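You operate a simulated robot arm through the tools that you are given. There is no shell and no other tool. Be economical: measure what you need, move in short steps, check, and stop when the job is done.

Carry out the task below with a simulated robot arm. There is one attempt and no reset: what you move stays moved.

TASK
Finish the wrap: part the film, switch off and park the film carriage.
Fine: Part with the square button and switch off before you reach in. Film tab back in the tab holder, carriage down to LOW with fingers clear of its underside, brake knob to LOOSE. Start nothing, drop nothing.

It is judged by the outcome, as a careful person would: the job done as asked, and still so three seconds after it is handed in. It fails if anything else is knocked over, pushed out of place, dropped, spilled or broken.

THE ROBOT
A 7-joint arm with a two-finger parallel gripper on a trunk, on a base that drives. Base frame: it is fixed to the floor where the robot stands at the start and does not move with it; the origin is under the middle of the robot, x ahead of it, y to its left, z up. Units: mm, degrees, N and s.
With the tool pointing down near the work surface it reaches from about 100 to 620 mm from the robot's upright axis, wherever it stands. Its first joint turns from -115.0 to 115.0 degrees. Places, roughly: brake knob [300, 700, 1000]; flat button [400, 200, 900]; speed dial [700, 100, 1000]; tab holder [200, 700, 1000]; wrap switch [500, 300, 1000]. Payload 3.91 kg.
The tool frame sits at the grasp point between the pads (the TCP): z along the fingers, y along the line on which they close. The tips reach 30 mm beyond it. Largest opening 110 mm; finger width 20, thickness 10; the body of the gripper, 48 by 112 mm, starts 55 mm behind the TCP.
Orientation is that of the tool frame in the base frame, as a unit quaternion [w, x, y, z]. With the fingers straight down and closing along the base's y, the tool's x points along the base's -x, its y along +y and its z along -z.

THE INTERFACE
- The arm moves only by the tool nudge_tool. Its argument "plan" is a list of rows, each a list of 6 numbers: the shift along the base's x, y, z in units of 40 mm (1.0 is 40 mm), then the turn, a rotation vector about the base's x, y, z in units of 8 degrees (1.0 is 8 degrees). In form: [[tx, ty, tz, rx, ry, rz], ...]. A call has 1 to 10 rows; each row shifts and turns the commanded pose from where the row before left it. "fingers" is the opening, from 0 (shut) to 1 (fully open), set as the call begins (left out, the last holds). A call with a number of a shift or a turn outside -1 to 1 is refused whole. Each row takes 0.2 s and may step no farther than 50 mm and 8.6 degrees from the row before; otherwise, or with a gripper value out of range, the whole call is refused. Where a pose cannot be reached the arm comes as near as it can. A force on the tool above 80 N (or 10 N above the force at the start of the call, whichever is more), or a blocked arm, ends the call early, and 0.2 s more pass. The fingers move at their own pace (about 153 mm/s each) and stop on an object; they squeeze with about 44 N. The grip force told is the motor's: it shows also when the fingers shut on nothing. Time passes only in rows, and 0.2 s behind the last, so rows that do not move let the fingers close. The reply holds the time, the measured pose of the TCP, the force on the tool along the base axes, the opening and the grip force, in the units named above and with some noise, with the torque about the TCP (base axes, N m) and any sound that the robot's microphone picked up.
- Cameras (640 x 400 px; columns grow to the right, rows downward): "scene" is now at [211.4, 255, 1578.2]; the picture's right is [0.67, -0.74, 0.00], its down [-0.40, -0.36, -0.84] and it looks along [0.62, 0.57, -0.54] (base axes); focal length 214 px, centre (320, 200). "wrist" rides on the gripper at [72, 17, -103] in the tool frame; the picture's right is [-0.23, 0.97, 0.00], its down [-0.76, -0.18, -0.62] and it looks along [-0.61, -0.14, 0.78] (tool axes); focal length 222 px, centre (320, 200). There is no depth. A picture from a camera that has moved, and an enlarged one, comes with that camera's place and axes in the base frame and with its lens. The place of the scene camera against the robot may be out by one fixed shift of up to 25 mm in any direction.
- get_image(camera): a new picture of that camera. The clock stands still meanwhile.
- move_column(by): slides the trunk up (or, below 0, down) by that many mm; the arm and the scene camera ride with it, the base frame stays. It gives what a move gives, with no picture.
- base_move(legs): drives the robot by 1 to 6 legs, each [ahead, left, turn to the left] in mm, mm and degrees, along the robot's own axes; the way and the turn of a leg run together, so that a leg with both is an arc; at most 1500 mm and 180 degrees a leg. The arm and the cameras ride along, it lands a little off, and it stops where it bumps. It gives what a move gives.
- pan_tilt(pan, tilt): turns the head with the scene camera to pan (to the left, within 80 degrees either way) and tilt (down, from -29 to 69), counted from straight ahead of the robot. It gives what a move gives.
- enlarge(camera, box): a new picture of the part [left, top, right, bottom] of that camera's present view, enlarged. The clock stands still meanwhile.
- hand_in(): hands the job in; it is judged then, once.

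Go step by step. Nothing tells you exact positions but the pictures and the camera data: compare them with the known pose of the tool, close in by small moves and look again before you grip or let go. The budget is 120 turns and 82 pictures, counting those below and the enlarged ones. Unless the task says otherwise, let go and move clear before handing in, and close with one line.

The tools are called after "Emit:" as a command line: name --pt "numbers of a row" for each row, then --argument value for the rest, lists and objects as JSON in quotes. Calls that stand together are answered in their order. nudge_tool: Moves the arm, as the interface text tells. Its arguments: {"type":"object","properties":{"plan":{"type":"array","items":{"type":"array","items":{"type":"number"}}},"fingers":{"type":"number"}},"required":["plan"]} The other tools are called the same way: move_column (by) slides the trunk up or down; base_move (legs) drives the base; pan_tilt (pan, tilt) turns the head that bears the scene camera; get_image (camera) takes a picture; enlarge (camera, box) takes an enlarged picture of a part of a camera's view; hand_in () hands the job in.

At the start:

```text
time: 0.0
position: [310.8, 271.1, 1476.4]
ee_rot: [0.001, 0.0, 1.0, 0.001]
contact_force: [-0.6, -0.8, -1.2]
ft_torque: [-0.01, 0.0, 0.0]
finger_gap: 110.1
grasp_force: 0.1
trunk travel left (down, up): [-900.0, 90.0]
robot x, y, heading: [-0.3, -0.2, 0.4]
head pan, tilt: [42.2, 32.5]
```

scene: 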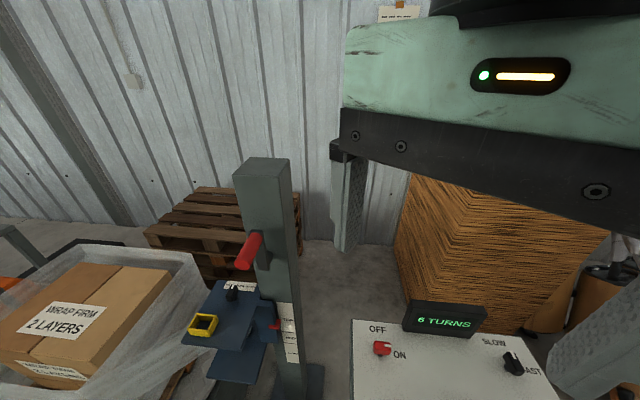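
wrist: 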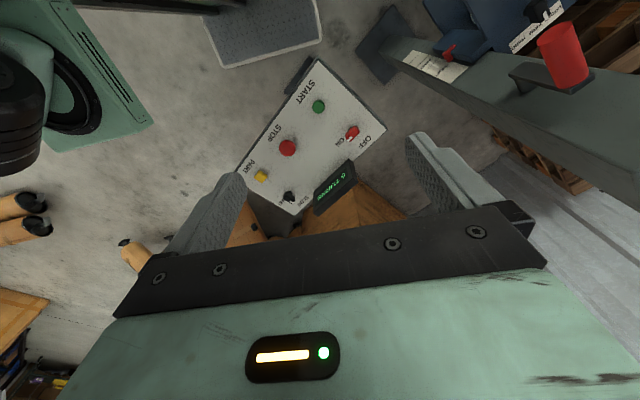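

I see a console (START, STOP, a yellow button, switch, dial) and a mast with a carriage, brake knob and red handle to the left. I'll look closer first.

Emit:
enlarge --camera "wrist" --box '[220, 50, 400, 220]'

Emit:
enlarge --camera "scene" --box '[170, 140, 350, 400]'

Emit:
pan_tilt --pan 70 --tilt 45

Emit:
get_image --camera "scene"

```text
2.35 times, centred on (310, 135) of wrist
camera zoom: at [238.7, 287.9, 1579.7], right [0.23, 0.97, 0.0], down [0.76, -0.18, 0.62], along [0.61, -0.14, -0.78], focal length 523 px, centre (344, 353)
```

zoom: 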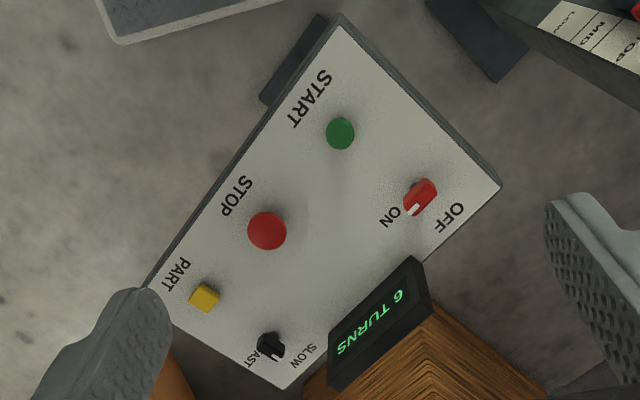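

```text
1.54 times, centred on (260, 270) of scene
camera zoom: at [211.4, 255.0, 1578.2], right [0.67, -0.74, 0.0], down [-0.4, -0.36, -0.84], along [0.62, 0.57, -0.54], focal length 330 px, centre (412, 92)
```

zoom: 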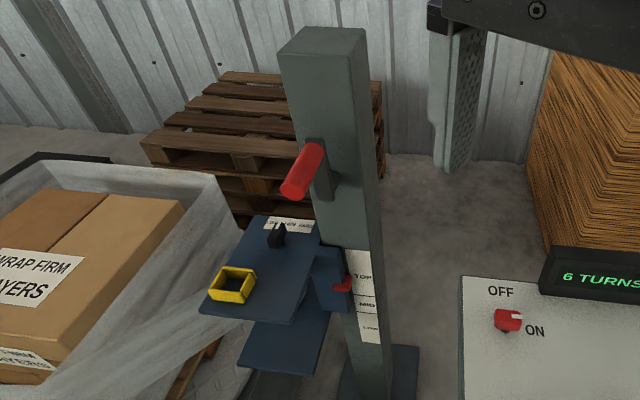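

```text
time: 0.9
position: [311.7, 269.9, 1476.9]
ee_rot: [0.0, 0.0, 1.0, 0.0]
contact_force: [-0.3, 0.7, -0.9]
ft_torque: [-0.03, 0.02, 0.0]
finger_gap: 110.2
grasp_force: 0.1
trunk travel left (down, up): [-900.0, 90.0]
robot x, y, heading: [-2.8, 2.6, -0.2]
head pan, tilt: [70.0, 45.0]
```

```text
77 pictures are left
camera scene: at [173.1, 271.4, 1559.6], right [0.94, -0.34, 0.0], down [-0.24, -0.66, -0.71], along [0.24, 0.66, -0.71], focal length 214 px, centre (320, 200)
```

scene: 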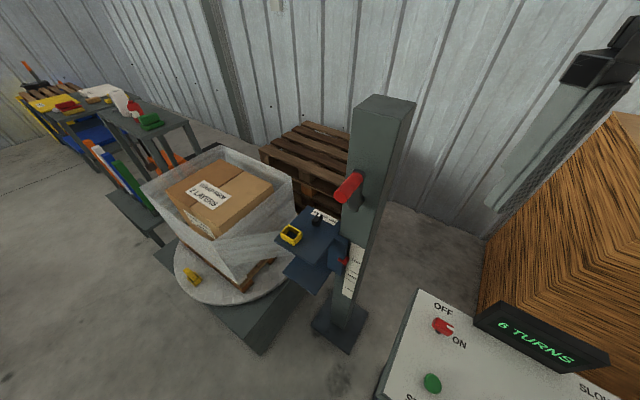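

The head view is now clear. I'll zoom on the carriage and the turntable.

Emit:
enlarge --camera "scene" --box '[270, 160, 390, 300]'

Emit:
enlarge --camera "scene" --box '[140, 140, 310, 320]'

Emit:
pan_tilt --pan 30 --tilt 60

Emit:
get_image --camera "scene"

```text
2.86 times, centred on (330, 230) of scene
camera zoom: at [173.1, 271.4, 1559.6], right [0.94, -0.34, 0.0], down [-0.24, -0.66, -0.71], along [0.24, 0.66, -0.71], focal length 613 px, centre (291, 114)
```

zoom: 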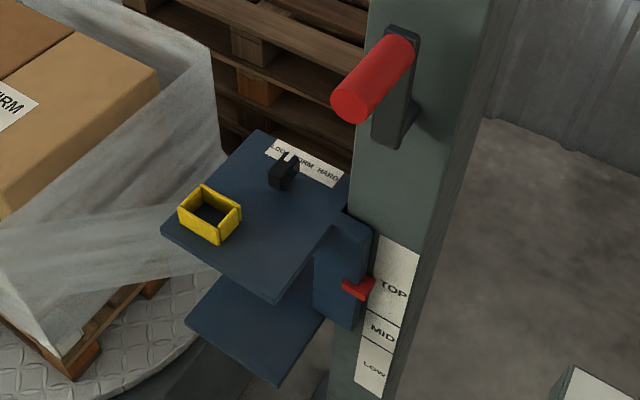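

```text
2.22 times, centred on (225, 230) of scene
camera zoom: at [173.1, 271.4, 1559.6], right [0.94, -0.34, 0.0], down [-0.24, -0.66, -0.71], along [0.24, 0.66, -0.71], focal length 477 px, centre (531, 133)
```

zoom: 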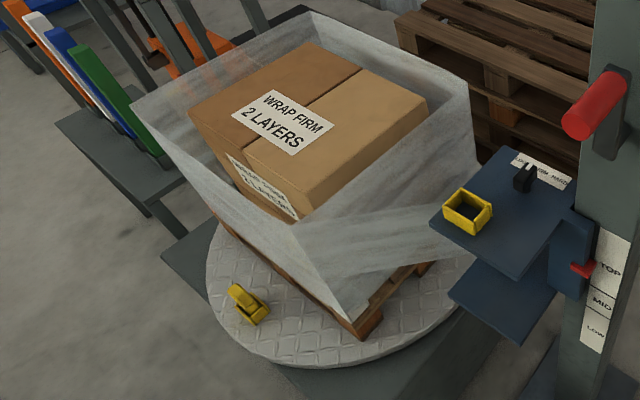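

```text
time: 2.0
position: [310.8, 270.6, 1475.6]
ee_rot: [0.0, 0.001, 1.0, 0.0]
contact_force: [-0.3, -0.1, -0.8]
ft_torque: [-0.01, -0.01, -0.01]
finger_gap: 109.9
grasp_force: 0.2
trunk travel left (down, up): [-900.0, 90.0]
robot x, y, heading: [-4.3, -1.3, -0.4]
head pan, tilt: [30.0, 60.0]
```

```text
74 pictures are left
camera scene: at [203.0, 228.4, 1540.1], right [0.5, -0.87, 0.0], down [-0.75, -0.43, -0.5], along [0.43, 0.25, -0.87], focal length 214 px, centre (320, 200)
```

scene: 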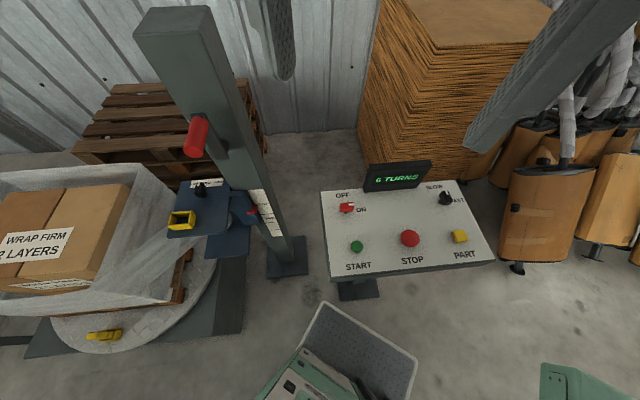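

The console is about z 950, with PART near (590, 0). The film tab appears to lie on the turntable, and the holder is the yellow frame on the carriage. I'll zoom on the console controls.

Emit:
enlarge --camera "scene" --box '[310, 150, 500, 290]'

Emit:
enlarge --camera "scene" --box '[150, 110, 290, 270]'

Emit:
enlarge --camera "scene" --box '[60, 300, 180, 375]'

```text
2.86 times, centred on (405, 220) of scene
camera zoom: at [203.0, 228.4, 1540.1], right [0.5, -0.87, 0.0], down [-0.75, -0.43, -0.5], along [0.43, 0.25, -0.87], focal length 613 px, centre (77, 143)
```

zoom: 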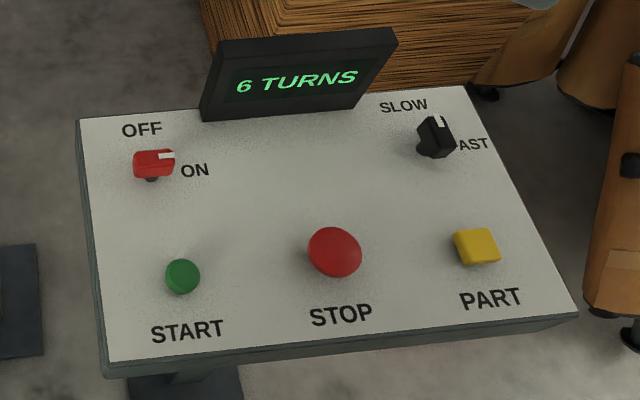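

```text
2.50 times, centred on (220, 190) of scene
camera zoom: at [203.0, 228.4, 1540.1], right [0.5, -0.87, 0.0], down [-0.75, -0.43, -0.5], along [0.43, 0.25, -0.87], focal length 536 px, centre (570, 225)
```

zoom: 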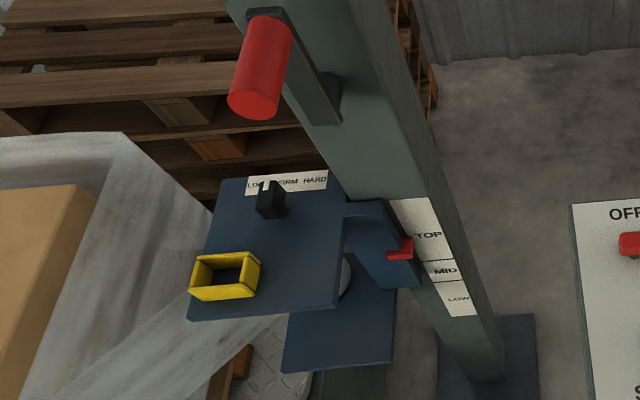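

```text
5.33 times, centred on (120, 338) of scene
camera zoom: at [203.0, 228.4, 1540.1], right [0.5, -0.87, 0.0], down [-0.75, -0.43, -0.5], along [0.43, 0.25, -0.87], focal length 1144 px, centre (1387, -533)
```

zoom: 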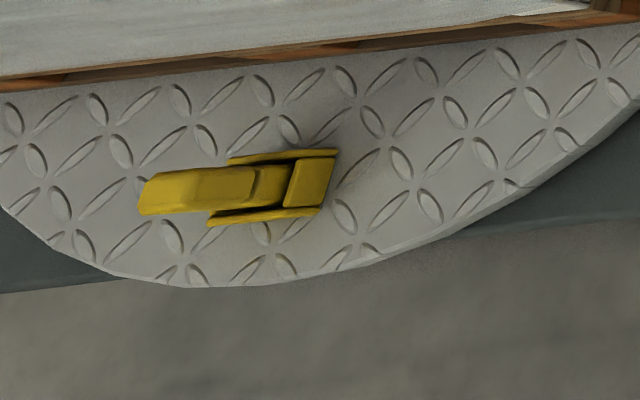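

Step one is PART. I'll close the fingers, swing over the button while high, then lower the trunk.

Emit:
nudge_tool --pt "0.85 -0.86 0 0 0 0" --pt "0.85 -0.86 0 0 0 0" --pt "0.85 -0.86 0 0 0 0" --pt "0.85 -0.86 0 0 0 0" --pt "0.85 -0.86 0 0 0 0" --pt "0.85 -0.86 0 0 0 0" --pt "0.85 -0.86 0 0 0 0" --pt "0.85 -0.86 0 0 0 0" --fingers 0

Emit:
move_column --by -380

Emit:
pan_tilt --pan 10 --tilt 40

Emit:
get_image --camera "wrist"

Emit:
get_image --camera "scene"

```text
time: 3.8
position: [582.8, -4.7, 1476.2]
ee_rot: [0.0, 0.0, 1.0, 0.0]
contact_force: [-0.7, 0.6, -0.2]
ft_torque: [0.02, 0.01, 0.02]
finger_gap: 0.0
grasp_force: 37.9
trunk travel left (down, up): [-900.0, 90.0]
robot x, y, heading: [-1.4, -1.8, 0.1]
head pan, tilt: [30.0, 60.0]
```

```text
time: 7.5
position: [583.1, -3.8, 1096.2]
ee_rot: [0.0, 0.001, 1.0, -0.001]
contact_force: [0.4, -0.3, 0.5]
ft_torque: [0.01, 0.0, -0.01]
finger_gap: 0.0
grasp_force: 37.8
trunk travel left (down, up): [-520.0, 470.0]
robot x, y, heading: [-0.6, -1.1, 0.0]
head pan, tilt: [30.0, 60.0]
```

```text
time: 8.3
position: [583.0, -3.2, 1096.5]
ee_rot: [0.0, 0.0, 1.0, 0.0]
contact_force: [0.0, -0.3, -0.2]
ft_torque: [0.01, 0.02, -0.03]
finger_gap: 0.2
grasp_force: 37.5
trunk travel left (down, up): [-520.0, 470.0]
robot x, y, heading: [2.5, 3.8, -0.3]
head pan, tilt: [10.0, 40.0]
```

```text
70 pictures are left
camera wrist: at [510.9, 12.9, 1199.9], right [0.23, 0.97, 0.0], down [0.76, -0.18, 0.62], along [0.61, -0.14, -0.78], focal length 222 px, centre (320, 200)
```

wrist: 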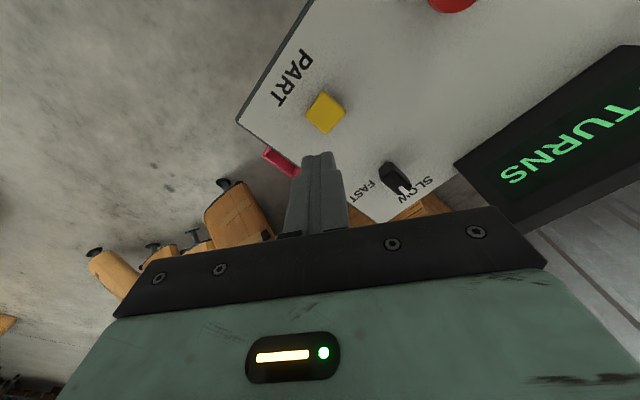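

```text
69 pictures are left
camera scene: at [228.9, 209.8, 1186.8], right [0.17, -0.98, 0.0], down [-0.63, -0.11, -0.77], along [0.75, 0.13, -0.64], focal length 214 px, centre (320, 200)
```

scene: 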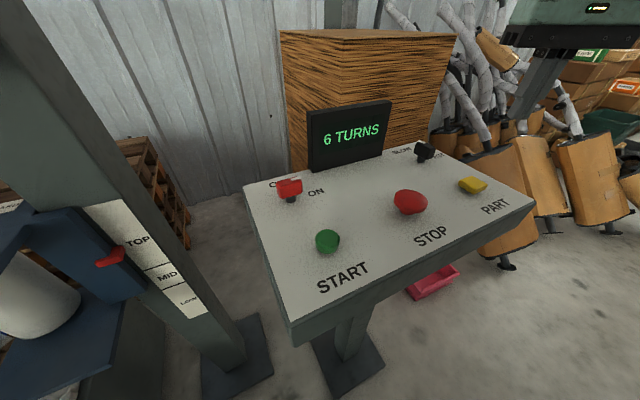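

PART is triangulated at about (590, 1, 945). I'll align and descend to just above it.

Emit:
nudge_tool --pt "0.17 0.12 -0.8 0 0 0" --pt "0 0 -0.9 0 0 0" --pt "0 0 -0.7 0 0 0"

Emit:
get_image --camera "wrist"

Emit:
enlarge --camera "scene" --box '[380, 100, 540, 220]'

```text
time: 9.1
position: [590.7, -0.2, 999.9]
ee_rot: [0.0, -0.001, 1.0, 0.0]
contact_force: [1.3, 0.3, -0.3]
ft_torque: [0.0, -0.01, 0.03]
finger_gap: 0.4
grasp_force: 37.2
trunk travel left (down, up): [-520.0, 470.0]
robot x, y, heading: [-0.3, -2.7, -0.0]
head pan, tilt: [10.0, 40.0]
```

```text
68 pictures are left
camera wrist: at [517.8, 17.5, 1103.9], right [0.23, 0.97, 0.0], down [0.76, -0.18, 0.62], along [0.61, -0.14, -0.78], focal length 222 px, centre (320, 200)
```

wrist: 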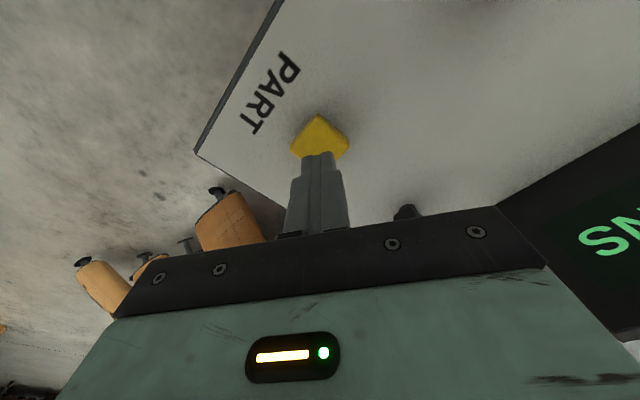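

```text
3.33 times, centred on (460, 160) of scene
camera zoom: at [228.9, 209.7, 1186.9], right [0.17, -0.98, 0.0], down [-0.63, -0.11, -0.77], along [0.75, 0.13, -0.64], focal length 715 px, centre (-147, 333)
```

zoom: 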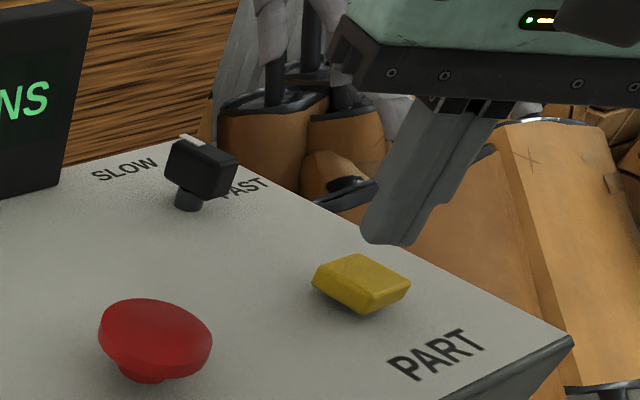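

The tip is just above the yellow square button. I'll shift 5 mm and press in small steps.

Emit:
nudge_tool --pt "-0.12 0.05 -0.2 0 0 0" --pt "0 0 -0.15 0 0 0" --pt "0 0 -0.15 0 0 0" --pt "0 0 -0.1 0 0 0" --pt "0 0 -0.1 0 0 0"

Emit:
get_image --camera "scene"

```text
time: 10.3
position: [586.9, 2.3, 974.5]
ee_rot: [0.002, 0.0, 1.0, 0.0]
contact_force: [-0.7, 0.6, 11.2]
ft_torque: [0.02, 0.04, 0.02]
finger_gap: 0.0
grasp_force: 38.1
trunk travel left (down, up): [-520.0, 470.0]
robot x, y, heading: [-0.8, -2.7, -0.1]
head pan, tilt: [10.0, 40.0]
heard: click
```

```text
66 pictures are left
camera scene: at [228.6, 209.8, 1187.1], right [0.17, -0.98, 0.0], down [-0.63, -0.11, -0.77], along [0.75, 0.13, -0.64], focal length 214 px, centre (320, 200)
```

scene: 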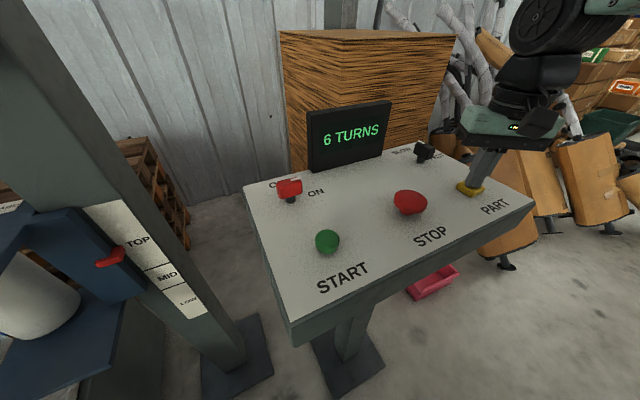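

A click was heard, so I'll lift off and look at the film to confirm that it has parted.

Emit:
nudge_tool --pt "0 0 0.8 0 0 0" --pt "0 0 1 0 0 0" --pt "0 0 1 0 0 0"

Emit:
pan_tilt --pan 65 --tilt 30

Emit:
get_image --camera "scene"

```text
time: 11.1
position: [583.3, 2.1, 1085.6]
ee_rot: [0.0, 0.0, 1.0, 0.0]
contact_force: [0.7, 0.0, 0.9]
ft_torque: [0.05, 0.0, 0.03]
finger_gap: 0.1
grasp_force: 38.0
trunk travel left (down, up): [-520.0, 470.0]
robot x, y, heading: [-0.0, -2.1, 0.1]
head pan, tilt: [10.0, 40.0]
```

```text
time: 12.3
position: [584.2, 1.8, 1085.3]
ee_rot: [0.001, 0.0, 1.0, 0.0]
contact_force: [0.1, -0.8, 0.4]
ft_torque: [-0.02, -0.01, -0.01]
finger_gap: 0.0
grasp_force: 38.2
trunk travel left (down, up): [-520.0, 470.0]
robot x, y, heading: [-3.2, 3.4, 0.0]
head pan, tilt: [65.0, 30.0]
```

```text
65 pictures are left
camera scene: at [183.5, 276.9, 1202.2], right [0.91, -0.42, 0.0], down [-0.21, -0.45, -0.87], along [0.37, 0.78, -0.5], focal length 214 px, centre (320, 200)
```

scene: 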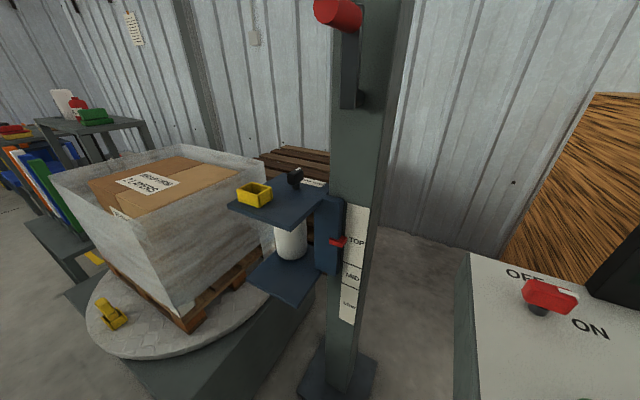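

The film has parted. Next is the switch at roughly (500, 322, 972), pointing to ON. I'll move above it with the gripper yawed so the fingers close across the knob.

Emit:
nudge_tool --pt "0 0 0.9 0 0 -0.6" --pt "-0.23 0.89 0.1 0 0 -0.67" --pt "-0.23 0.89 0.1 0 0 -0.67" --pt "-0.23 0.89 0.1 0 0 -0.67" --pt "-0.23 0.89 0.1 0 0 -0.67" --pt "-0.23 0.89 0.1 0 0 -0.67" --pt "-0.23 0.89 0.1 0 0 -0.67" --pt "-0.23 0.89 0.1 0 0 -0.67" --pt "-0.23 0.89 0.1 0 0 -0.67" --pt "-0.23 0.89 0.1 0 0 -0.67" --fingers 0.6

Emit:
get_image --camera "wrist"

Emit:
pan_tilt --pan 25 --tilt 40

Emit:
get_image --camera "scene"

```text
time: 14.5
position: [501.3, 321.9, 1156.4]
ee_rot: [0.0, 0.448, 0.894, 0.0]
contact_force: [0.7, -0.5, 1.0]
ft_torque: [0.04, 0.02, -0.01]
finger_gap: 65.9
grasp_force: 0.2
trunk travel left (down, up): [-520.0, 470.0]
robot x, y, heading: [2.6, -0.3, -0.1]
head pan, tilt: [65.0, 30.0]
```

```text
64 pictures are left
camera wrist: at [472.4, 390.4, 1259.8], right [0.92, 0.4, 0.0], down [0.31, -0.72, 0.62], along [0.25, -0.57, -0.78], focal length 222 px, centre (320, 200)
```

wrist: 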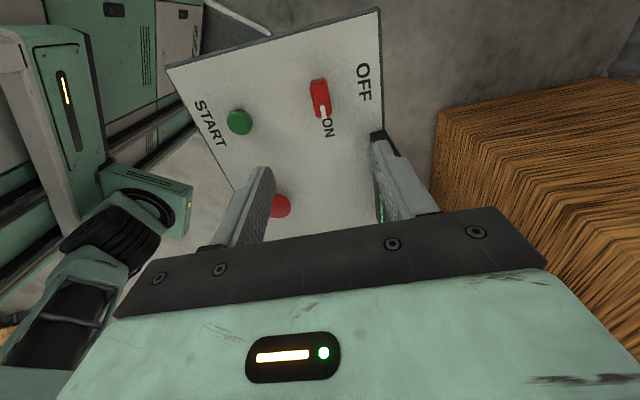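

```text
time: 15.6
position: [501.7, 321.0, 1157.1]
ee_rot: [0.0, 0.446, 0.895, -0.001]
contact_force: [0.4, -0.8, -1.0]
ft_torque: [-0.02, 0.0, -0.03]
finger_gap: 65.9
grasp_force: 0.1
trunk travel left (down, up): [-520.0, 470.0]
robot x, y, heading: [-0.9, 1.9, 0.0]
head pan, tilt: [25.0, 40.0]
```

```text
63 pictures are left
camera scene: at [222.3, 231.0, 1186.8], right [0.42, -0.91, 0.0], down [-0.58, -0.27, -0.77], along [0.69, 0.32, -0.64], focal length 214 px, centre (320, 200)
```

scene: 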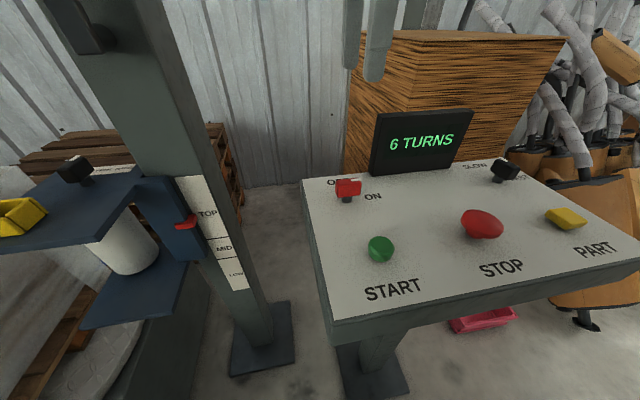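

The knob is near (502, 325, 970), with its bar aligned to the panel's right and the fingers set to straddle it. I'll descend part way and check the panel tilt.

Emit:
nudge_tool --pt "0 0.08 -0.9 0 0 0" --pt "0 0 -0.9 0 0 0" --pt "0 0 -0.9 0 0 0" --pt "0 0 -0.8 0 0 0"

Emit:
get_image --camera "wrist"

Emit:
enlarge --camera "scene" --box '[290, 100, 450, 260]'

```text
time: 16.6
position: [502.3, 323.5, 1015.8]
ee_rot: [0.001, 0.447, 0.895, 0.0]
contact_force: [-0.7, 0.7, 0.0]
ft_torque: [0.01, 0.03, 0.02]
finger_gap: 65.9
grasp_force: 0.2
trunk travel left (down, up): [-520.0, 470.0]
robot x, y, heading: [3.0, -1.0, 0.2]
head pan, tilt: [25.0, 40.0]
```

```text
62 pictures are left
camera wrist: at [472.6, 393.3, 1119.1], right [0.92, 0.4, 0.0], down [0.32, -0.72, 0.62], along [0.25, -0.57, -0.78], focal length 222 px, centre (320, 200)
```

wrist: 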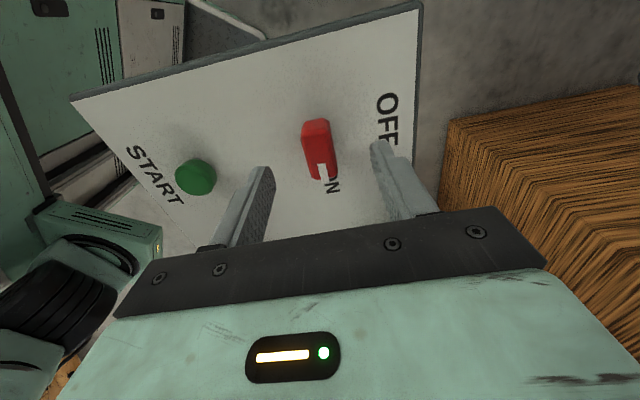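

```text
2.50 times, centred on (370, 180) of scene
camera zoom: at [222.2, 230.9, 1186.9], right [0.42, -0.91, 0.0], down [-0.58, -0.27, -0.77], along [0.69, 0.32, -0.64], focal length 536 px, centre (195, 250)
```

zoom: 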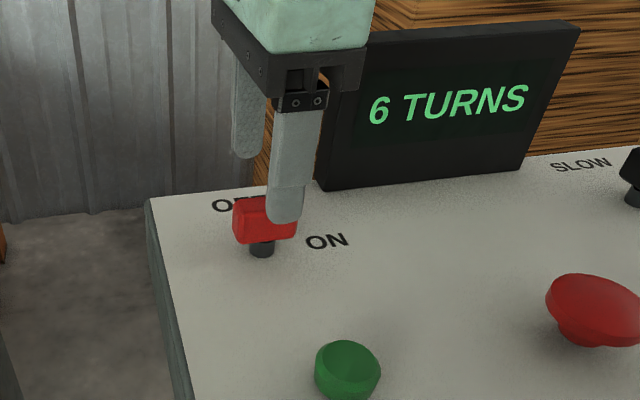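

The panel is close to level and the knob centre is near z 962. I'll descend so the tips flank the knob, then close.

Emit:
nudge_tool --pt "0 0 -0.5 0 0 0" --pt "0 0 -0.42 0 0 0"

Emit:
get_image --camera "wrist"

Emit:
enlarge --camera "scene" --box '[290, 100, 450, 260]'

```text
time: 17.2
position: [503.3, 325.4, 978.8]
ee_rot: [0.0, 0.447, 0.895, 0.0]
contact_force: [0.5, 0.3, 0.3]
ft_torque: [0.01, -0.02, -0.02]
finger_gap: 66.0
grasp_force: 0.0
trunk travel left (down, up): [-520.0, 470.0]
robot x, y, heading: [2.3, 1.9, 0.1]
head pan, tilt: [25.0, 40.0]
```

```text
60 pictures are left
camera wrist: at [473.0, 393.9, 1082.1], right [0.91, 0.4, 0.0], down [0.32, -0.72, 0.62], along [0.25, -0.57, -0.78], focal length 222 px, centre (320, 200)
```

wrist: 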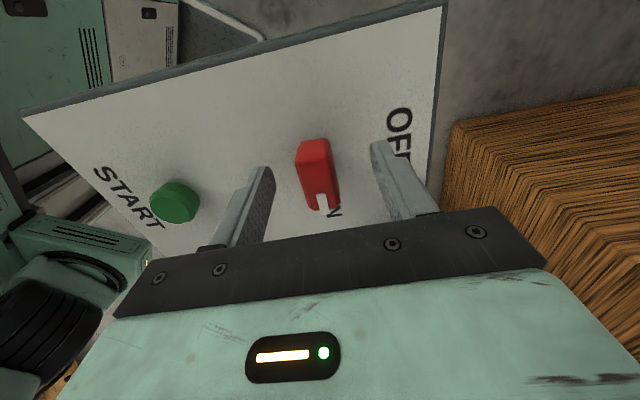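

```text
2.50 times, centred on (370, 180) of scene
camera zoom: at [222.3, 230.9, 1186.9], right [0.42, -0.91, 0.0], down [-0.58, -0.27, -0.77], along [0.69, 0.32, -0.64], focal length 536 px, centre (195, 250)
```

zoom: 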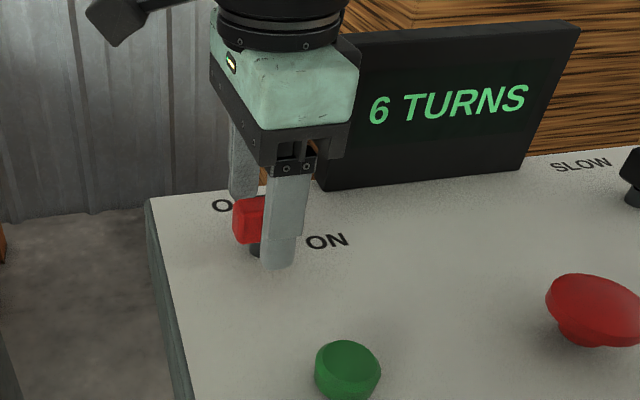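

The knob centre matches the computed centre between the pads. Closing.

Emit:
nudge_tool --pt "0 0 0 0 0 0" --pt "0 0 0 0 0 0" --fingers 0.05

```text
time: 17.8
position: [502.1, 324.6, 977.9]
ee_rot: [0.0, 0.446, 0.895, -0.001]
contact_force: [-9.5, -9.8, -1.8]
ft_torque: [-0.03, -0.07, -0.07]
finger_gap: 21.8
grasp_force: 45.2
trunk travel left (down, up): [-520.0, 470.0]
robot x, y, heading: [-1.2, -2.0, -0.0]
head pan, tilt: [25.0, 40.0]
```

The knob is gripped at 21.8 mm. I'll turn it counter-clockwise towards OFF.

Emit:
nudge_tool --pt "-0.03 -0.03 0 0 0 0.7" --pt "0 0 0 0 0 0.8" --pt "0 0 0 0 0 0.8" --pt "0 0 0 0 0 0.8" --pt "0 0 0 0 0 0.8" --pt "0 0 0 0 0 0.8"

Emit:
enlarge --camera "scene" --box '[290, 100, 450, 260]'

Emit:
get_image --camera "wrist"

```text
time: 19.2
position: [500.0, 323.5, 979.8]
ee_rot: [-0.002, 0.134, 0.991, -0.001]
contact_force: [-16.5, -23.9, -19.3]
ft_torque: [0.1, -0.84, -0.12]
finger_gap: 22.0
grasp_force: 45.0
trunk travel left (down, up): [-520.0, 470.0]
robot x, y, heading: [-1.5, -1.9, -0.2]
head pan, tilt: [25.0, 40.0]
```

```text
2.50 times, centred on (370, 180) of scene
camera zoom: at [222.0, 230.1, 1186.9], right [0.42, -0.91, 0.0], down [-0.58, -0.27, -0.77], along [0.69, 0.32, -0.64], focal length 536 px, centre (195, 250)
```

zoom: 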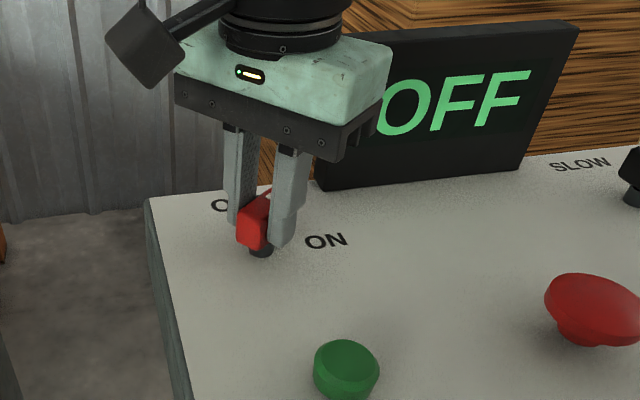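

```text
57 pictures are left
camera wrist: at [435.5, 358.9, 1082.0], right [0.48, 0.88, 0.0], down [0.69, -0.37, 0.62], along [0.55, -0.3, -0.78], focal length 222 px, centre (320, 200)
```

wrist: 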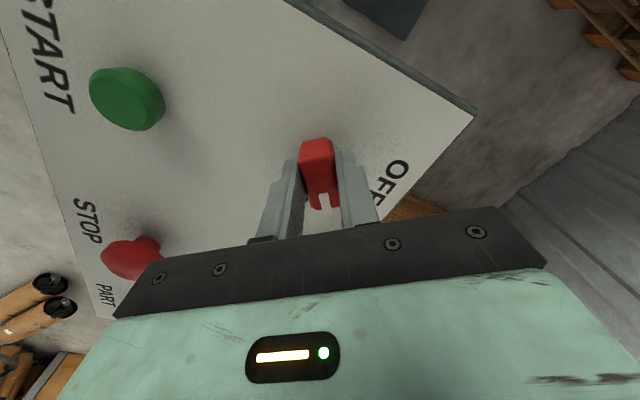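

The display now reads OFF. I'll turn a little further towards the OFF mark, watching the torque.

Emit:
nudge_tool --pt "-0.03 -0.05 -0.03 0 0 0.8" --pt "-0.02 -0.03 0 0 0 0.8" --pt "0 0 0 0 0 0.8"

Emit:
get_image --camera "wrist"

```text
time: 20.0
position: [499.5, 321.6, 978.9]
ee_rot: [0.0, -0.033, 0.999, 0.0]
contact_force: [-1.5, -12.1, -11.2]
ft_torque: [-0.1, 1.01, -0.06]
finger_gap: 22.0
grasp_force: 44.9
trunk travel left (down, up): [-520.0, 470.0]
robot x, y, heading: [-1.1, -1.7, 0.1]
head pan, tilt: [25.0, 40.0]
```

```text
56 pictures are left
camera wrist: at [426.9, 333.6, 1082.0], right [0.16, 0.99, 0.0], down [0.77, -0.13, 0.62], along [0.62, -0.1, -0.78], focal length 222 px, centre (320, 200)
```

wrist: 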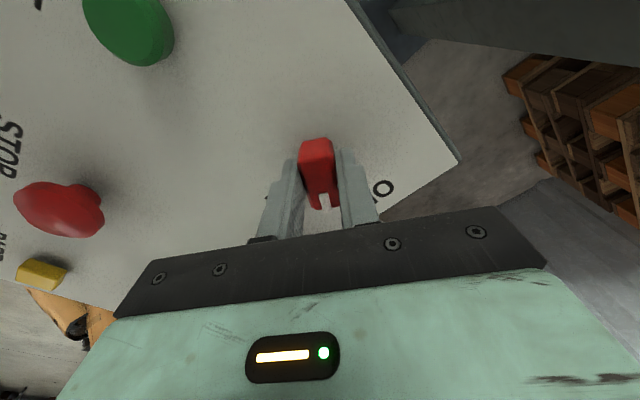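

It still turns freely, so I'll continue to the OFF mark.

Emit:
nudge_tool --pt "0 0 0 0 0 0.8" --pt "0 0 0 0 0 0.8" --pt "0 0 0 0 0 0.8" --pt "0 0 0 0 0 0.8"

Emit:
enlarge --camera "scene" --box '[290, 100, 450, 260]'

```text
time: 21.0
position: [500.6, 319.9, 979.1]
ee_rot: [0.001, -0.254, 0.967, -0.001]
contact_force: [5.6, -26.2, -6.4]
ft_torque: [0.25, -0.8, -0.1]
finger_gap: 21.8
grasp_force: 45.0
trunk travel left (down, up): [-520.0, 470.0]
robot x, y, heading: [-1.4, 2.2, -0.3]
head pan, tilt: [25.0, 40.0]
```

```text
2.50 times, centred on (370, 180) of scene
camera zoom: at [222.7, 229.8, 1187.0], right [0.42, -0.91, 0.0], down [-0.58, -0.27, -0.77], along [0.69, 0.32, -0.64], focal length 536 px, centre (195, 250)
```

zoom: 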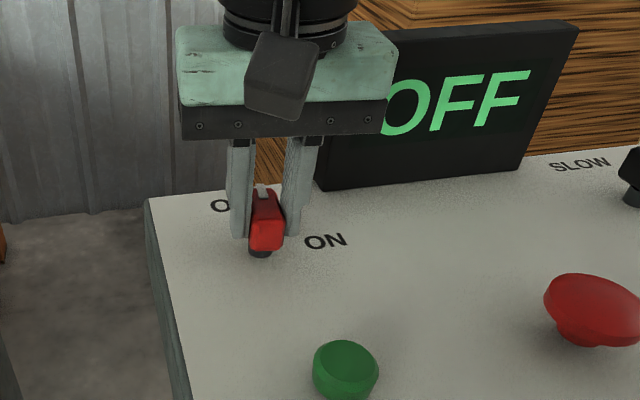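

The pointer is at the OFF side and the display reads OFF. I'll release and lift away.

Emit:
nudge_tool --pt "0 0 0 0 0 0" --pt "0 0 0.6 0 0 0" --pt "0 0 1 0 0 0" --pt "0 0 1 0 0 0" --pt "0 0 1 0 0 0" --fingers 0.5

Emit:
enlarge --camera "scene" --box '[290, 100, 450, 260]'

```text
time: 22.2
position: [499.9, 321.3, 1122.5]
ee_rot: [0.0, -0.254, 0.967, 0.0]
contact_force: [0.3, -0.2, -0.2]
ft_torque: [-0.01, 0.02, 0.01]
finger_gap: 55.0
grasp_force: 0.1
trunk travel left (down, up): [-520.0, 470.0]
robot x, y, heading: [1.1, 1.5, 0.2]
head pan, tilt: [25.0, 40.0]
```

```text
2.50 times, centred on (370, 180) of scene
camera zoom: at [222.4, 231.0, 1186.8], right [0.42, -0.91, 0.0], down [-0.58, -0.27, -0.77], along [0.69, 0.32, -0.64], focal length 536 px, centre (195, 250)
```

zoom: 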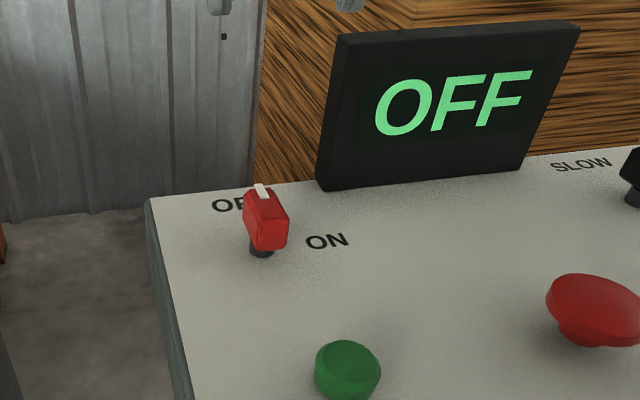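

The switch is OFF. Next is the tab, estimated at (-280, 980, 480), with the holder near (222, 686, 989). I'll retract the arm and look towards the turntable and the floor before driving.

Emit:
nudge_tool --pt "-0.9 -0.6 0.3 0 0 -0.58" --pt "-0.9 -0.6 0.3 0 0 -0.58" --pt "-0.9 -0.6 0.2 0 0 -0.58" --pt "-0.9 -0.6 0 0 0 -0.58" --pt "-0.9 -0.6 0 0 0 -0.58" --pt "-0.7 -0.6 0 0 0 -0.58" --pt "0 -0.8 0 0 0 -0.18" --pt "0 -0.8 0 0 0 0"

Emit:
pan_tilt --pan 80 --tilt 50

Emit:
get_image --camera "scene"

```text
time: 24.0
position: [293.9, 127.8, 1154.6]
ee_rot: [0.001, 0.002, 1.0, 0.001]
contact_force: [-0.2, -1.0, 0.4]
ft_torque: [0.09, 0.08, 0.05]
finger_gap: 55.1
grasp_force: 0.0
out of reach, approached as far as the arm can: row 8
trunk travel left (down, up): [-520.0, 470.0]
robot x, y, heading: [0.6, 3.2, 0.1]
head pan, tilt: [25.0, 40.0]
```

```text
time: 25.2
position: [292.4, 128.5, 1155.1]
ee_rot: [0.001, 0.001, 1.0, 0.002]
contact_force: [-0.3, 0.1, 0.5]
ft_torque: [0.03, 0.0, 0.0]
finger_gap: 55.1
grasp_force: 0.1
trunk travel left (down, up): [-520.0, 470.0]
robot x, y, heading: [1.7, 2.7, -0.1]
head pan, tilt: [80.0, 50.0]
```

```text
53 pictures are left
camera scene: at [158.7, 270.8, 1172.7], right [0.98, -0.17, 0.0], down [-0.13, -0.75, -0.64], along [0.11, 0.63, -0.77], focal length 214 px, centre (320, 200)
```

scene: 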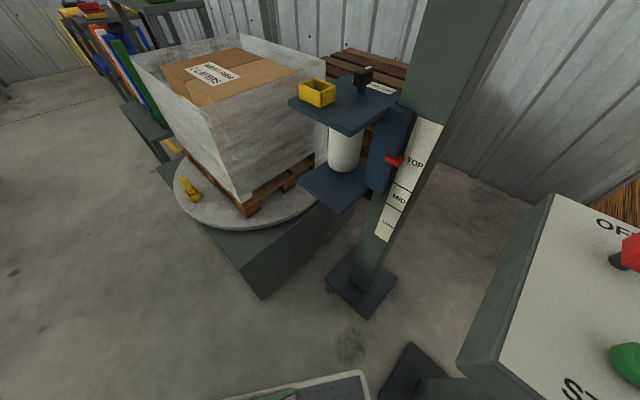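

The slab edge runs about 37° off the base axes, and the floor is clear beside it. I'll back off, turn 37°, then slide left to stand in front of the tab.

Emit:
base_move --legs '[[-150, 0, 0], [0, 0, 37], [0, 860, 0]]'

Emit:
pan_tilt --pan 15 --tilt 45

Emit:
get_image --camera "scene"

```text
time: 32.5
position: [-516.6, 971.6, 1154.2]
ee_rot: [0.001, -0.318, 0.948, 0.001]
contact_force: [0.1, -0.3, -0.3]
ft_torque: [0.01, 0.0, 0.0]
finger_gap: 55.1
grasp_force: 0.1
trunk travel left (down, up): [-520.0, 470.0]
robot x, y, heading: [-671.1, 691.4, 36.9]
head pan, tilt: [80.0, 50.0]
```

```text
time: 33.9
position: [-517.2, 970.9, 1155.0]
ee_rot: [0.0, -0.319, 0.948, 0.001]
contact_force: [0.2, -0.5, 0.1]
ft_torque: [0.01, -0.01, 0.0]
finger_gap: 54.8
grasp_force: 0.0
trunk travel left (down, up): [-520.0, 470.0]
robot x, y, heading: [-675.6, 693.6, 37.3]
head pan, tilt: [15.0, 45.0]
```

```text
52 pictures are left
camera scene: at [-629.0, 996.0, 1179.6], right [0.79, -0.61, 0.0], down [-0.43, -0.56, -0.71], along [0.43, 0.56, -0.71], focal length 214 px, centre (320, 200)
```

scene: 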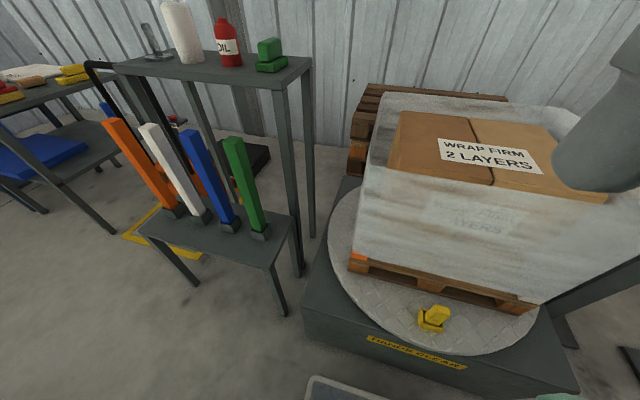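

I'm in position with the tab in view. Zooming on it.

Emit:
enlarge --camera "scene" --box '[390, 290, 480, 350]'

Emit:
get_image --camera "wrist"

```text
6.67 times, centred on (435, 320) of scene
camera zoom: at [-629.0, 996.0, 1179.6], right [0.79, -0.61, 0.0], down [-0.43, -0.56, -0.71], along [0.43, 0.56, -0.71], focal length 1430 px, centre (-447, -600)
```

zoom: 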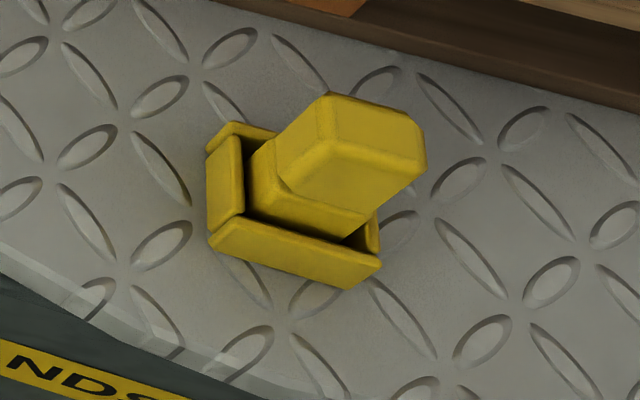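

```text
50 pictures are left
camera wrist: at [-584.5, 941.4, 1258.3], right [-0.41, 0.91, 0.0], down [0.71, 0.32, 0.62], along [0.57, 0.26, -0.78], focal length 222 px, centre (320, 200)
```

wrist: 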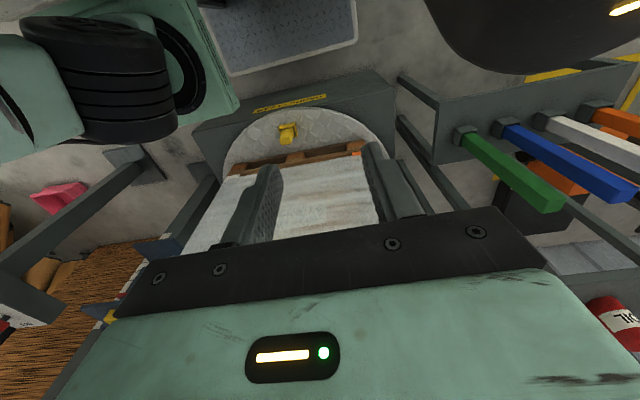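

The tab stands in a socket on the disk at about (-256, 968), with its long side along the slab edge. I'll move above it, keep the current yaw (camera on the robot side), and start lowering.

Emit:
nudge_tool --pt "0.93 0 0 0 0 0" --pt "0.93 0 0 0 0 0" --pt "0.93 0 0 0 0 0" --pt "0.93 0 0 0 0 0" --pt "0.93 0 0 0 0 0" --pt "0.93 0 0 0 0 0" --pt "0.93 0 0 0 0 0" --fingers 0.8

Emit:
move_column --by -380

Emit:
get_image --camera "wrist"

Emit:
get_image --camera "scene"

```text
time: 35.5
position: [-267.4, 986.3, 1148.9]
ee_rot: [0.0, -0.318, 0.948, 0.001]
contact_force: [-1.3, -0.5, 0.0]
ft_torque: [0.05, -0.02, 0.05]
finger_gap: 88.0
grasp_force: 0.0
out of reach, approached as far as the arm can: row 1, 2
trunk travel left (down, up): [-520.0, 470.0]
robot x, y, heading: [-670.7, 693.7, 37.0]
head pan, tilt: [15.0, 45.0]
```

```text
time: 39.2
position: [-267.6, 988.2, 768.3]
ee_rot: [0.0, -0.319, 0.948, 0.001]
contact_force: [-0.2, 0.4, -0.6]
ft_torque: [-0.03, -0.03, -0.01]
finger_gap: 88.2
grasp_force: 0.1
trunk travel left (down, up): [-140.0, 850.0]
robot x, y, heading: [-668.0, 691.9, 37.1]
head pan, tilt: [15.0, 45.0]
```

```text
49 pictures are left
camera wrist: at [-334.8, 957.6, 872.0], right [-0.41, 0.91, 0.0], down [0.71, 0.32, 0.62], along [0.57, 0.26, -0.78], focal length 222 px, centre (320, 200)
```

wrist: 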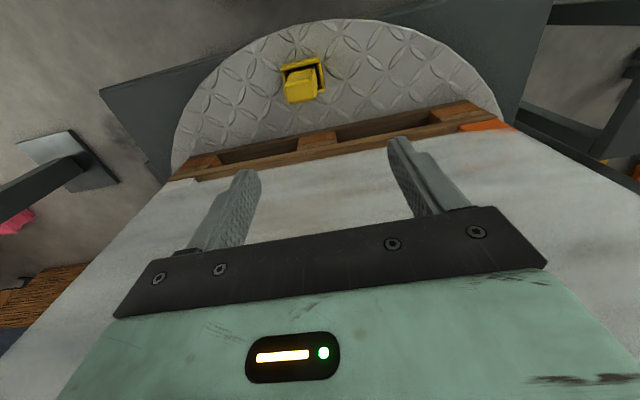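

```text
48 pictures are left
camera scene: at [-628.9, 996.0, 799.6], right [0.79, -0.61, 0.0], down [-0.43, -0.56, -0.71], along [0.43, 0.56, -0.71], focal length 214 px, centre (320, 200)
```

scene: 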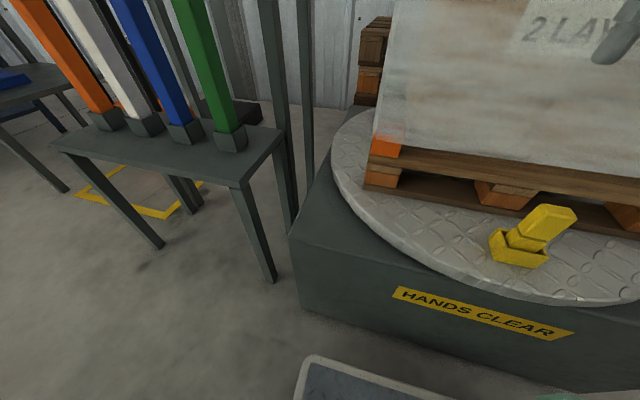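

The tab is at about (-266, 963), with its top near z 540 and its sides aligned with the gripper. I'll shift over it and lower further.

Emit:
nudge_tool --pt "0.02 -0.62 0 0 0 0"

Emit:
move_column --by -120

Emit:
get_image --camera "wrist"

Emit:
pan_tilt --pan -5 --tilt 35

Emit:
get_image --camera "scene"

```text
time: 39.6
position: [-266.4, 962.9, 768.2]
ee_rot: [-0.001, -0.319, 0.948, 0.001]
contact_force: [-0.7, -0.1, 0.5]
ft_torque: [-0.03, 0.0, 0.02]
finger_gap: 88.1
grasp_force: 0.1
trunk travel left (down, up): [-140.0, 850.0]
robot x, y, heading: [-665.8, 693.5, 37.0]
head pan, tilt: [15.0, 45.0]
```

```text
time: 41.1
position: [-267.2, 962.1, 649.3]
ee_rot: [0.001, -0.318, 0.948, 0.0]
contact_force: [0.0, 0.4, -0.3]
ft_torque: [0.0, -0.01, 0.01]
finger_gap: 88.2
grasp_force: 0.0
trunk travel left (down, up): [-20.0, 970.0]
robot x, y, heading: [-671.1, 690.2, 37.1]
head pan, tilt: [15.0, 45.0]
```

```text
47 pictures are left
camera wrist: at [-334.6, 932.6, 752.1], right [-0.41, 0.91, 0.0], down [0.71, 0.32, 0.62], along [0.57, 0.26, -0.78], focal length 222 px, centre (320, 200)
```

wrist: 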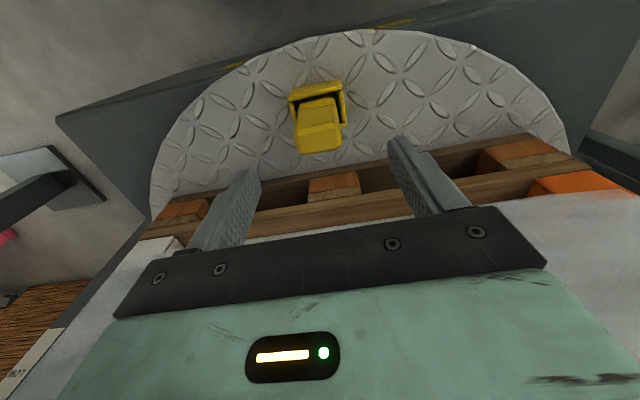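

```text
time: 41.9
position: [-267.0, 962.8, 647.6]
ee_rot: [0.0, -0.319, 0.948, 0.002]
contact_force: [0.6, 0.5, 0.4]
ft_torque: [0.04, 0.04, 0.0]
finger_gap: 87.8
grasp_force: 0.1
trunk travel left (down, up): [-20.0, 970.0]
robot x, y, heading: [-673.7, 688.1, 37.2]
head pan, tilt: [-5.0, 35.0]
```

```text
46 pictures are left
camera scene: at [-604.3, 978.7, 694.4], right [0.53, -0.85, 0.0], down [-0.49, -0.31, -0.82], along [0.69, 0.44, -0.57], focal length 214 px, centre (320, 200)
```

scene: 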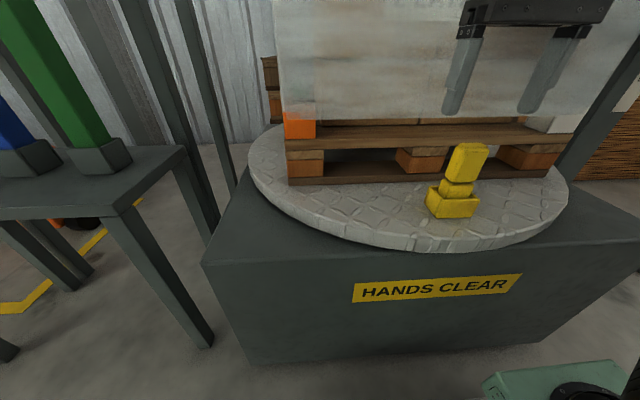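

The tab head sits right below the TCP, with its top near z 565. I'll descend in steps so the tips flank the head.

Emit:
nudge_tool --pt "0 0 -0.8 0 0 0" --pt "0 0 -0.7 0 0 0"

Emit:
get_image --camera "wrist"

Emit:
enlarge --camera "scene" --box '[400, 60, 580, 240]'

```text
time: 42.5
position: [-266.4, 962.4, 588.7]
ee_rot: [0.0, -0.319, 0.948, 0.001]
contact_force: [0.0, -1.0, 0.2]
ft_torque: [-0.01, 0.02, 0.01]
finger_gap: 88.1
grasp_force: 0.1
trunk travel left (down, up): [-20.0, 970.0]
robot x, y, heading: [-673.3, 693.7, 37.4]
head pan, tilt: [-5.0, 35.0]
```

```text
45 pictures are left
camera wrist: at [-334.2, 932.4, 691.4], right [-0.41, 0.91, 0.0], down [0.71, 0.32, 0.62], along [0.57, 0.26, -0.78], focal length 222 px, centre (320, 200)
```

wrist: 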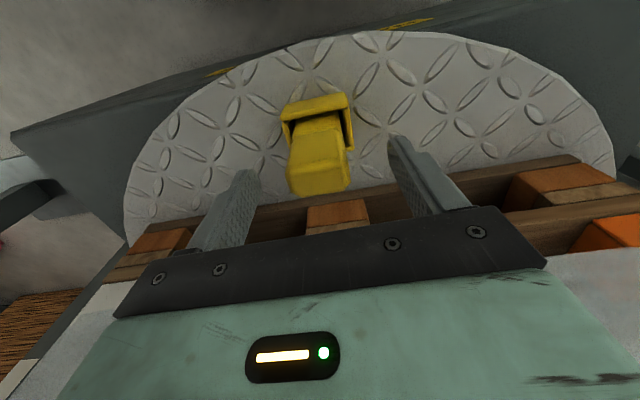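

```text
2.22 times, centred on (490, 150) of scene
camera zoom: at [-604.3, 978.6, 694.4], right [0.53, -0.85, 0.0], down [-0.49, -0.31, -0.82], along [0.69, 0.44, -0.57], focal length 477 px, centre (-58, 311)
```

zoom: 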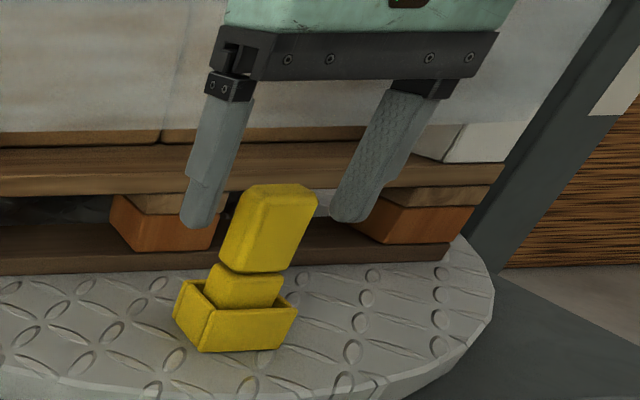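

The head is centred between the fingers. I'll descend another 33 mm and close.

Emit:
nudge_tool --pt "0.04 0.03 -0.42 0 0 0" --pt "0 0 -0.4 0 0 0"

Emit:
enlarge --camera "scene" --box '[400, 60, 580, 240]'

Emit:
get_image --camera "wrist"

```text
time: 43.1
position: [-264.8, 964.2, 555.4]
ee_rot: [0.001, -0.319, 0.948, 0.001]
contact_force: [0.3, -0.3, -0.2]
ft_torque: [0.04, 0.02, -0.01]
finger_gap: 88.1
grasp_force: 0.0
trunk travel left (down, up): [-20.0, 970.0]
robot x, y, heading: [-669.1, 691.5, 37.3]
head pan, tilt: [-5.0, 35.0]
```

```text
2.22 times, centred on (490, 150) of scene
camera zoom: at [-604.3, 978.6, 694.4], right [0.53, -0.85, 0.0], down [-0.49, -0.31, -0.82], along [0.69, 0.44, -0.57], focal length 477 px, centre (-58, 311)
```

zoom: 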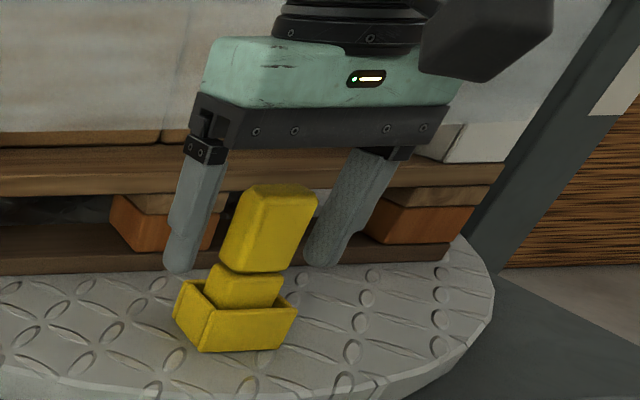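

```text
42 pictures are left
camera wrist: at [-332.8, 934.4, 658.5], right [-0.41, 0.91, 0.0], down [0.71, 0.32, 0.62], along [0.57, 0.26, -0.78], focal length 222 px, centre (320, 200)
```

wrist: 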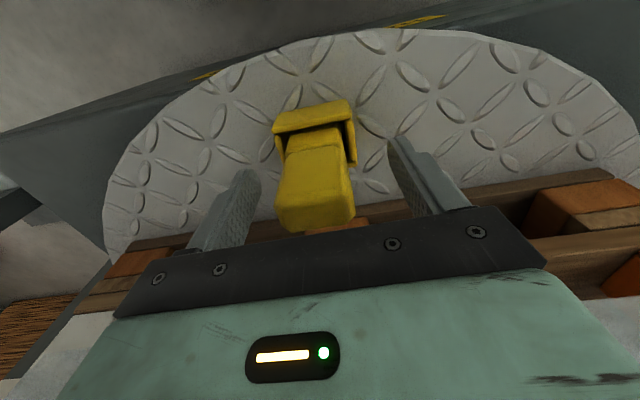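

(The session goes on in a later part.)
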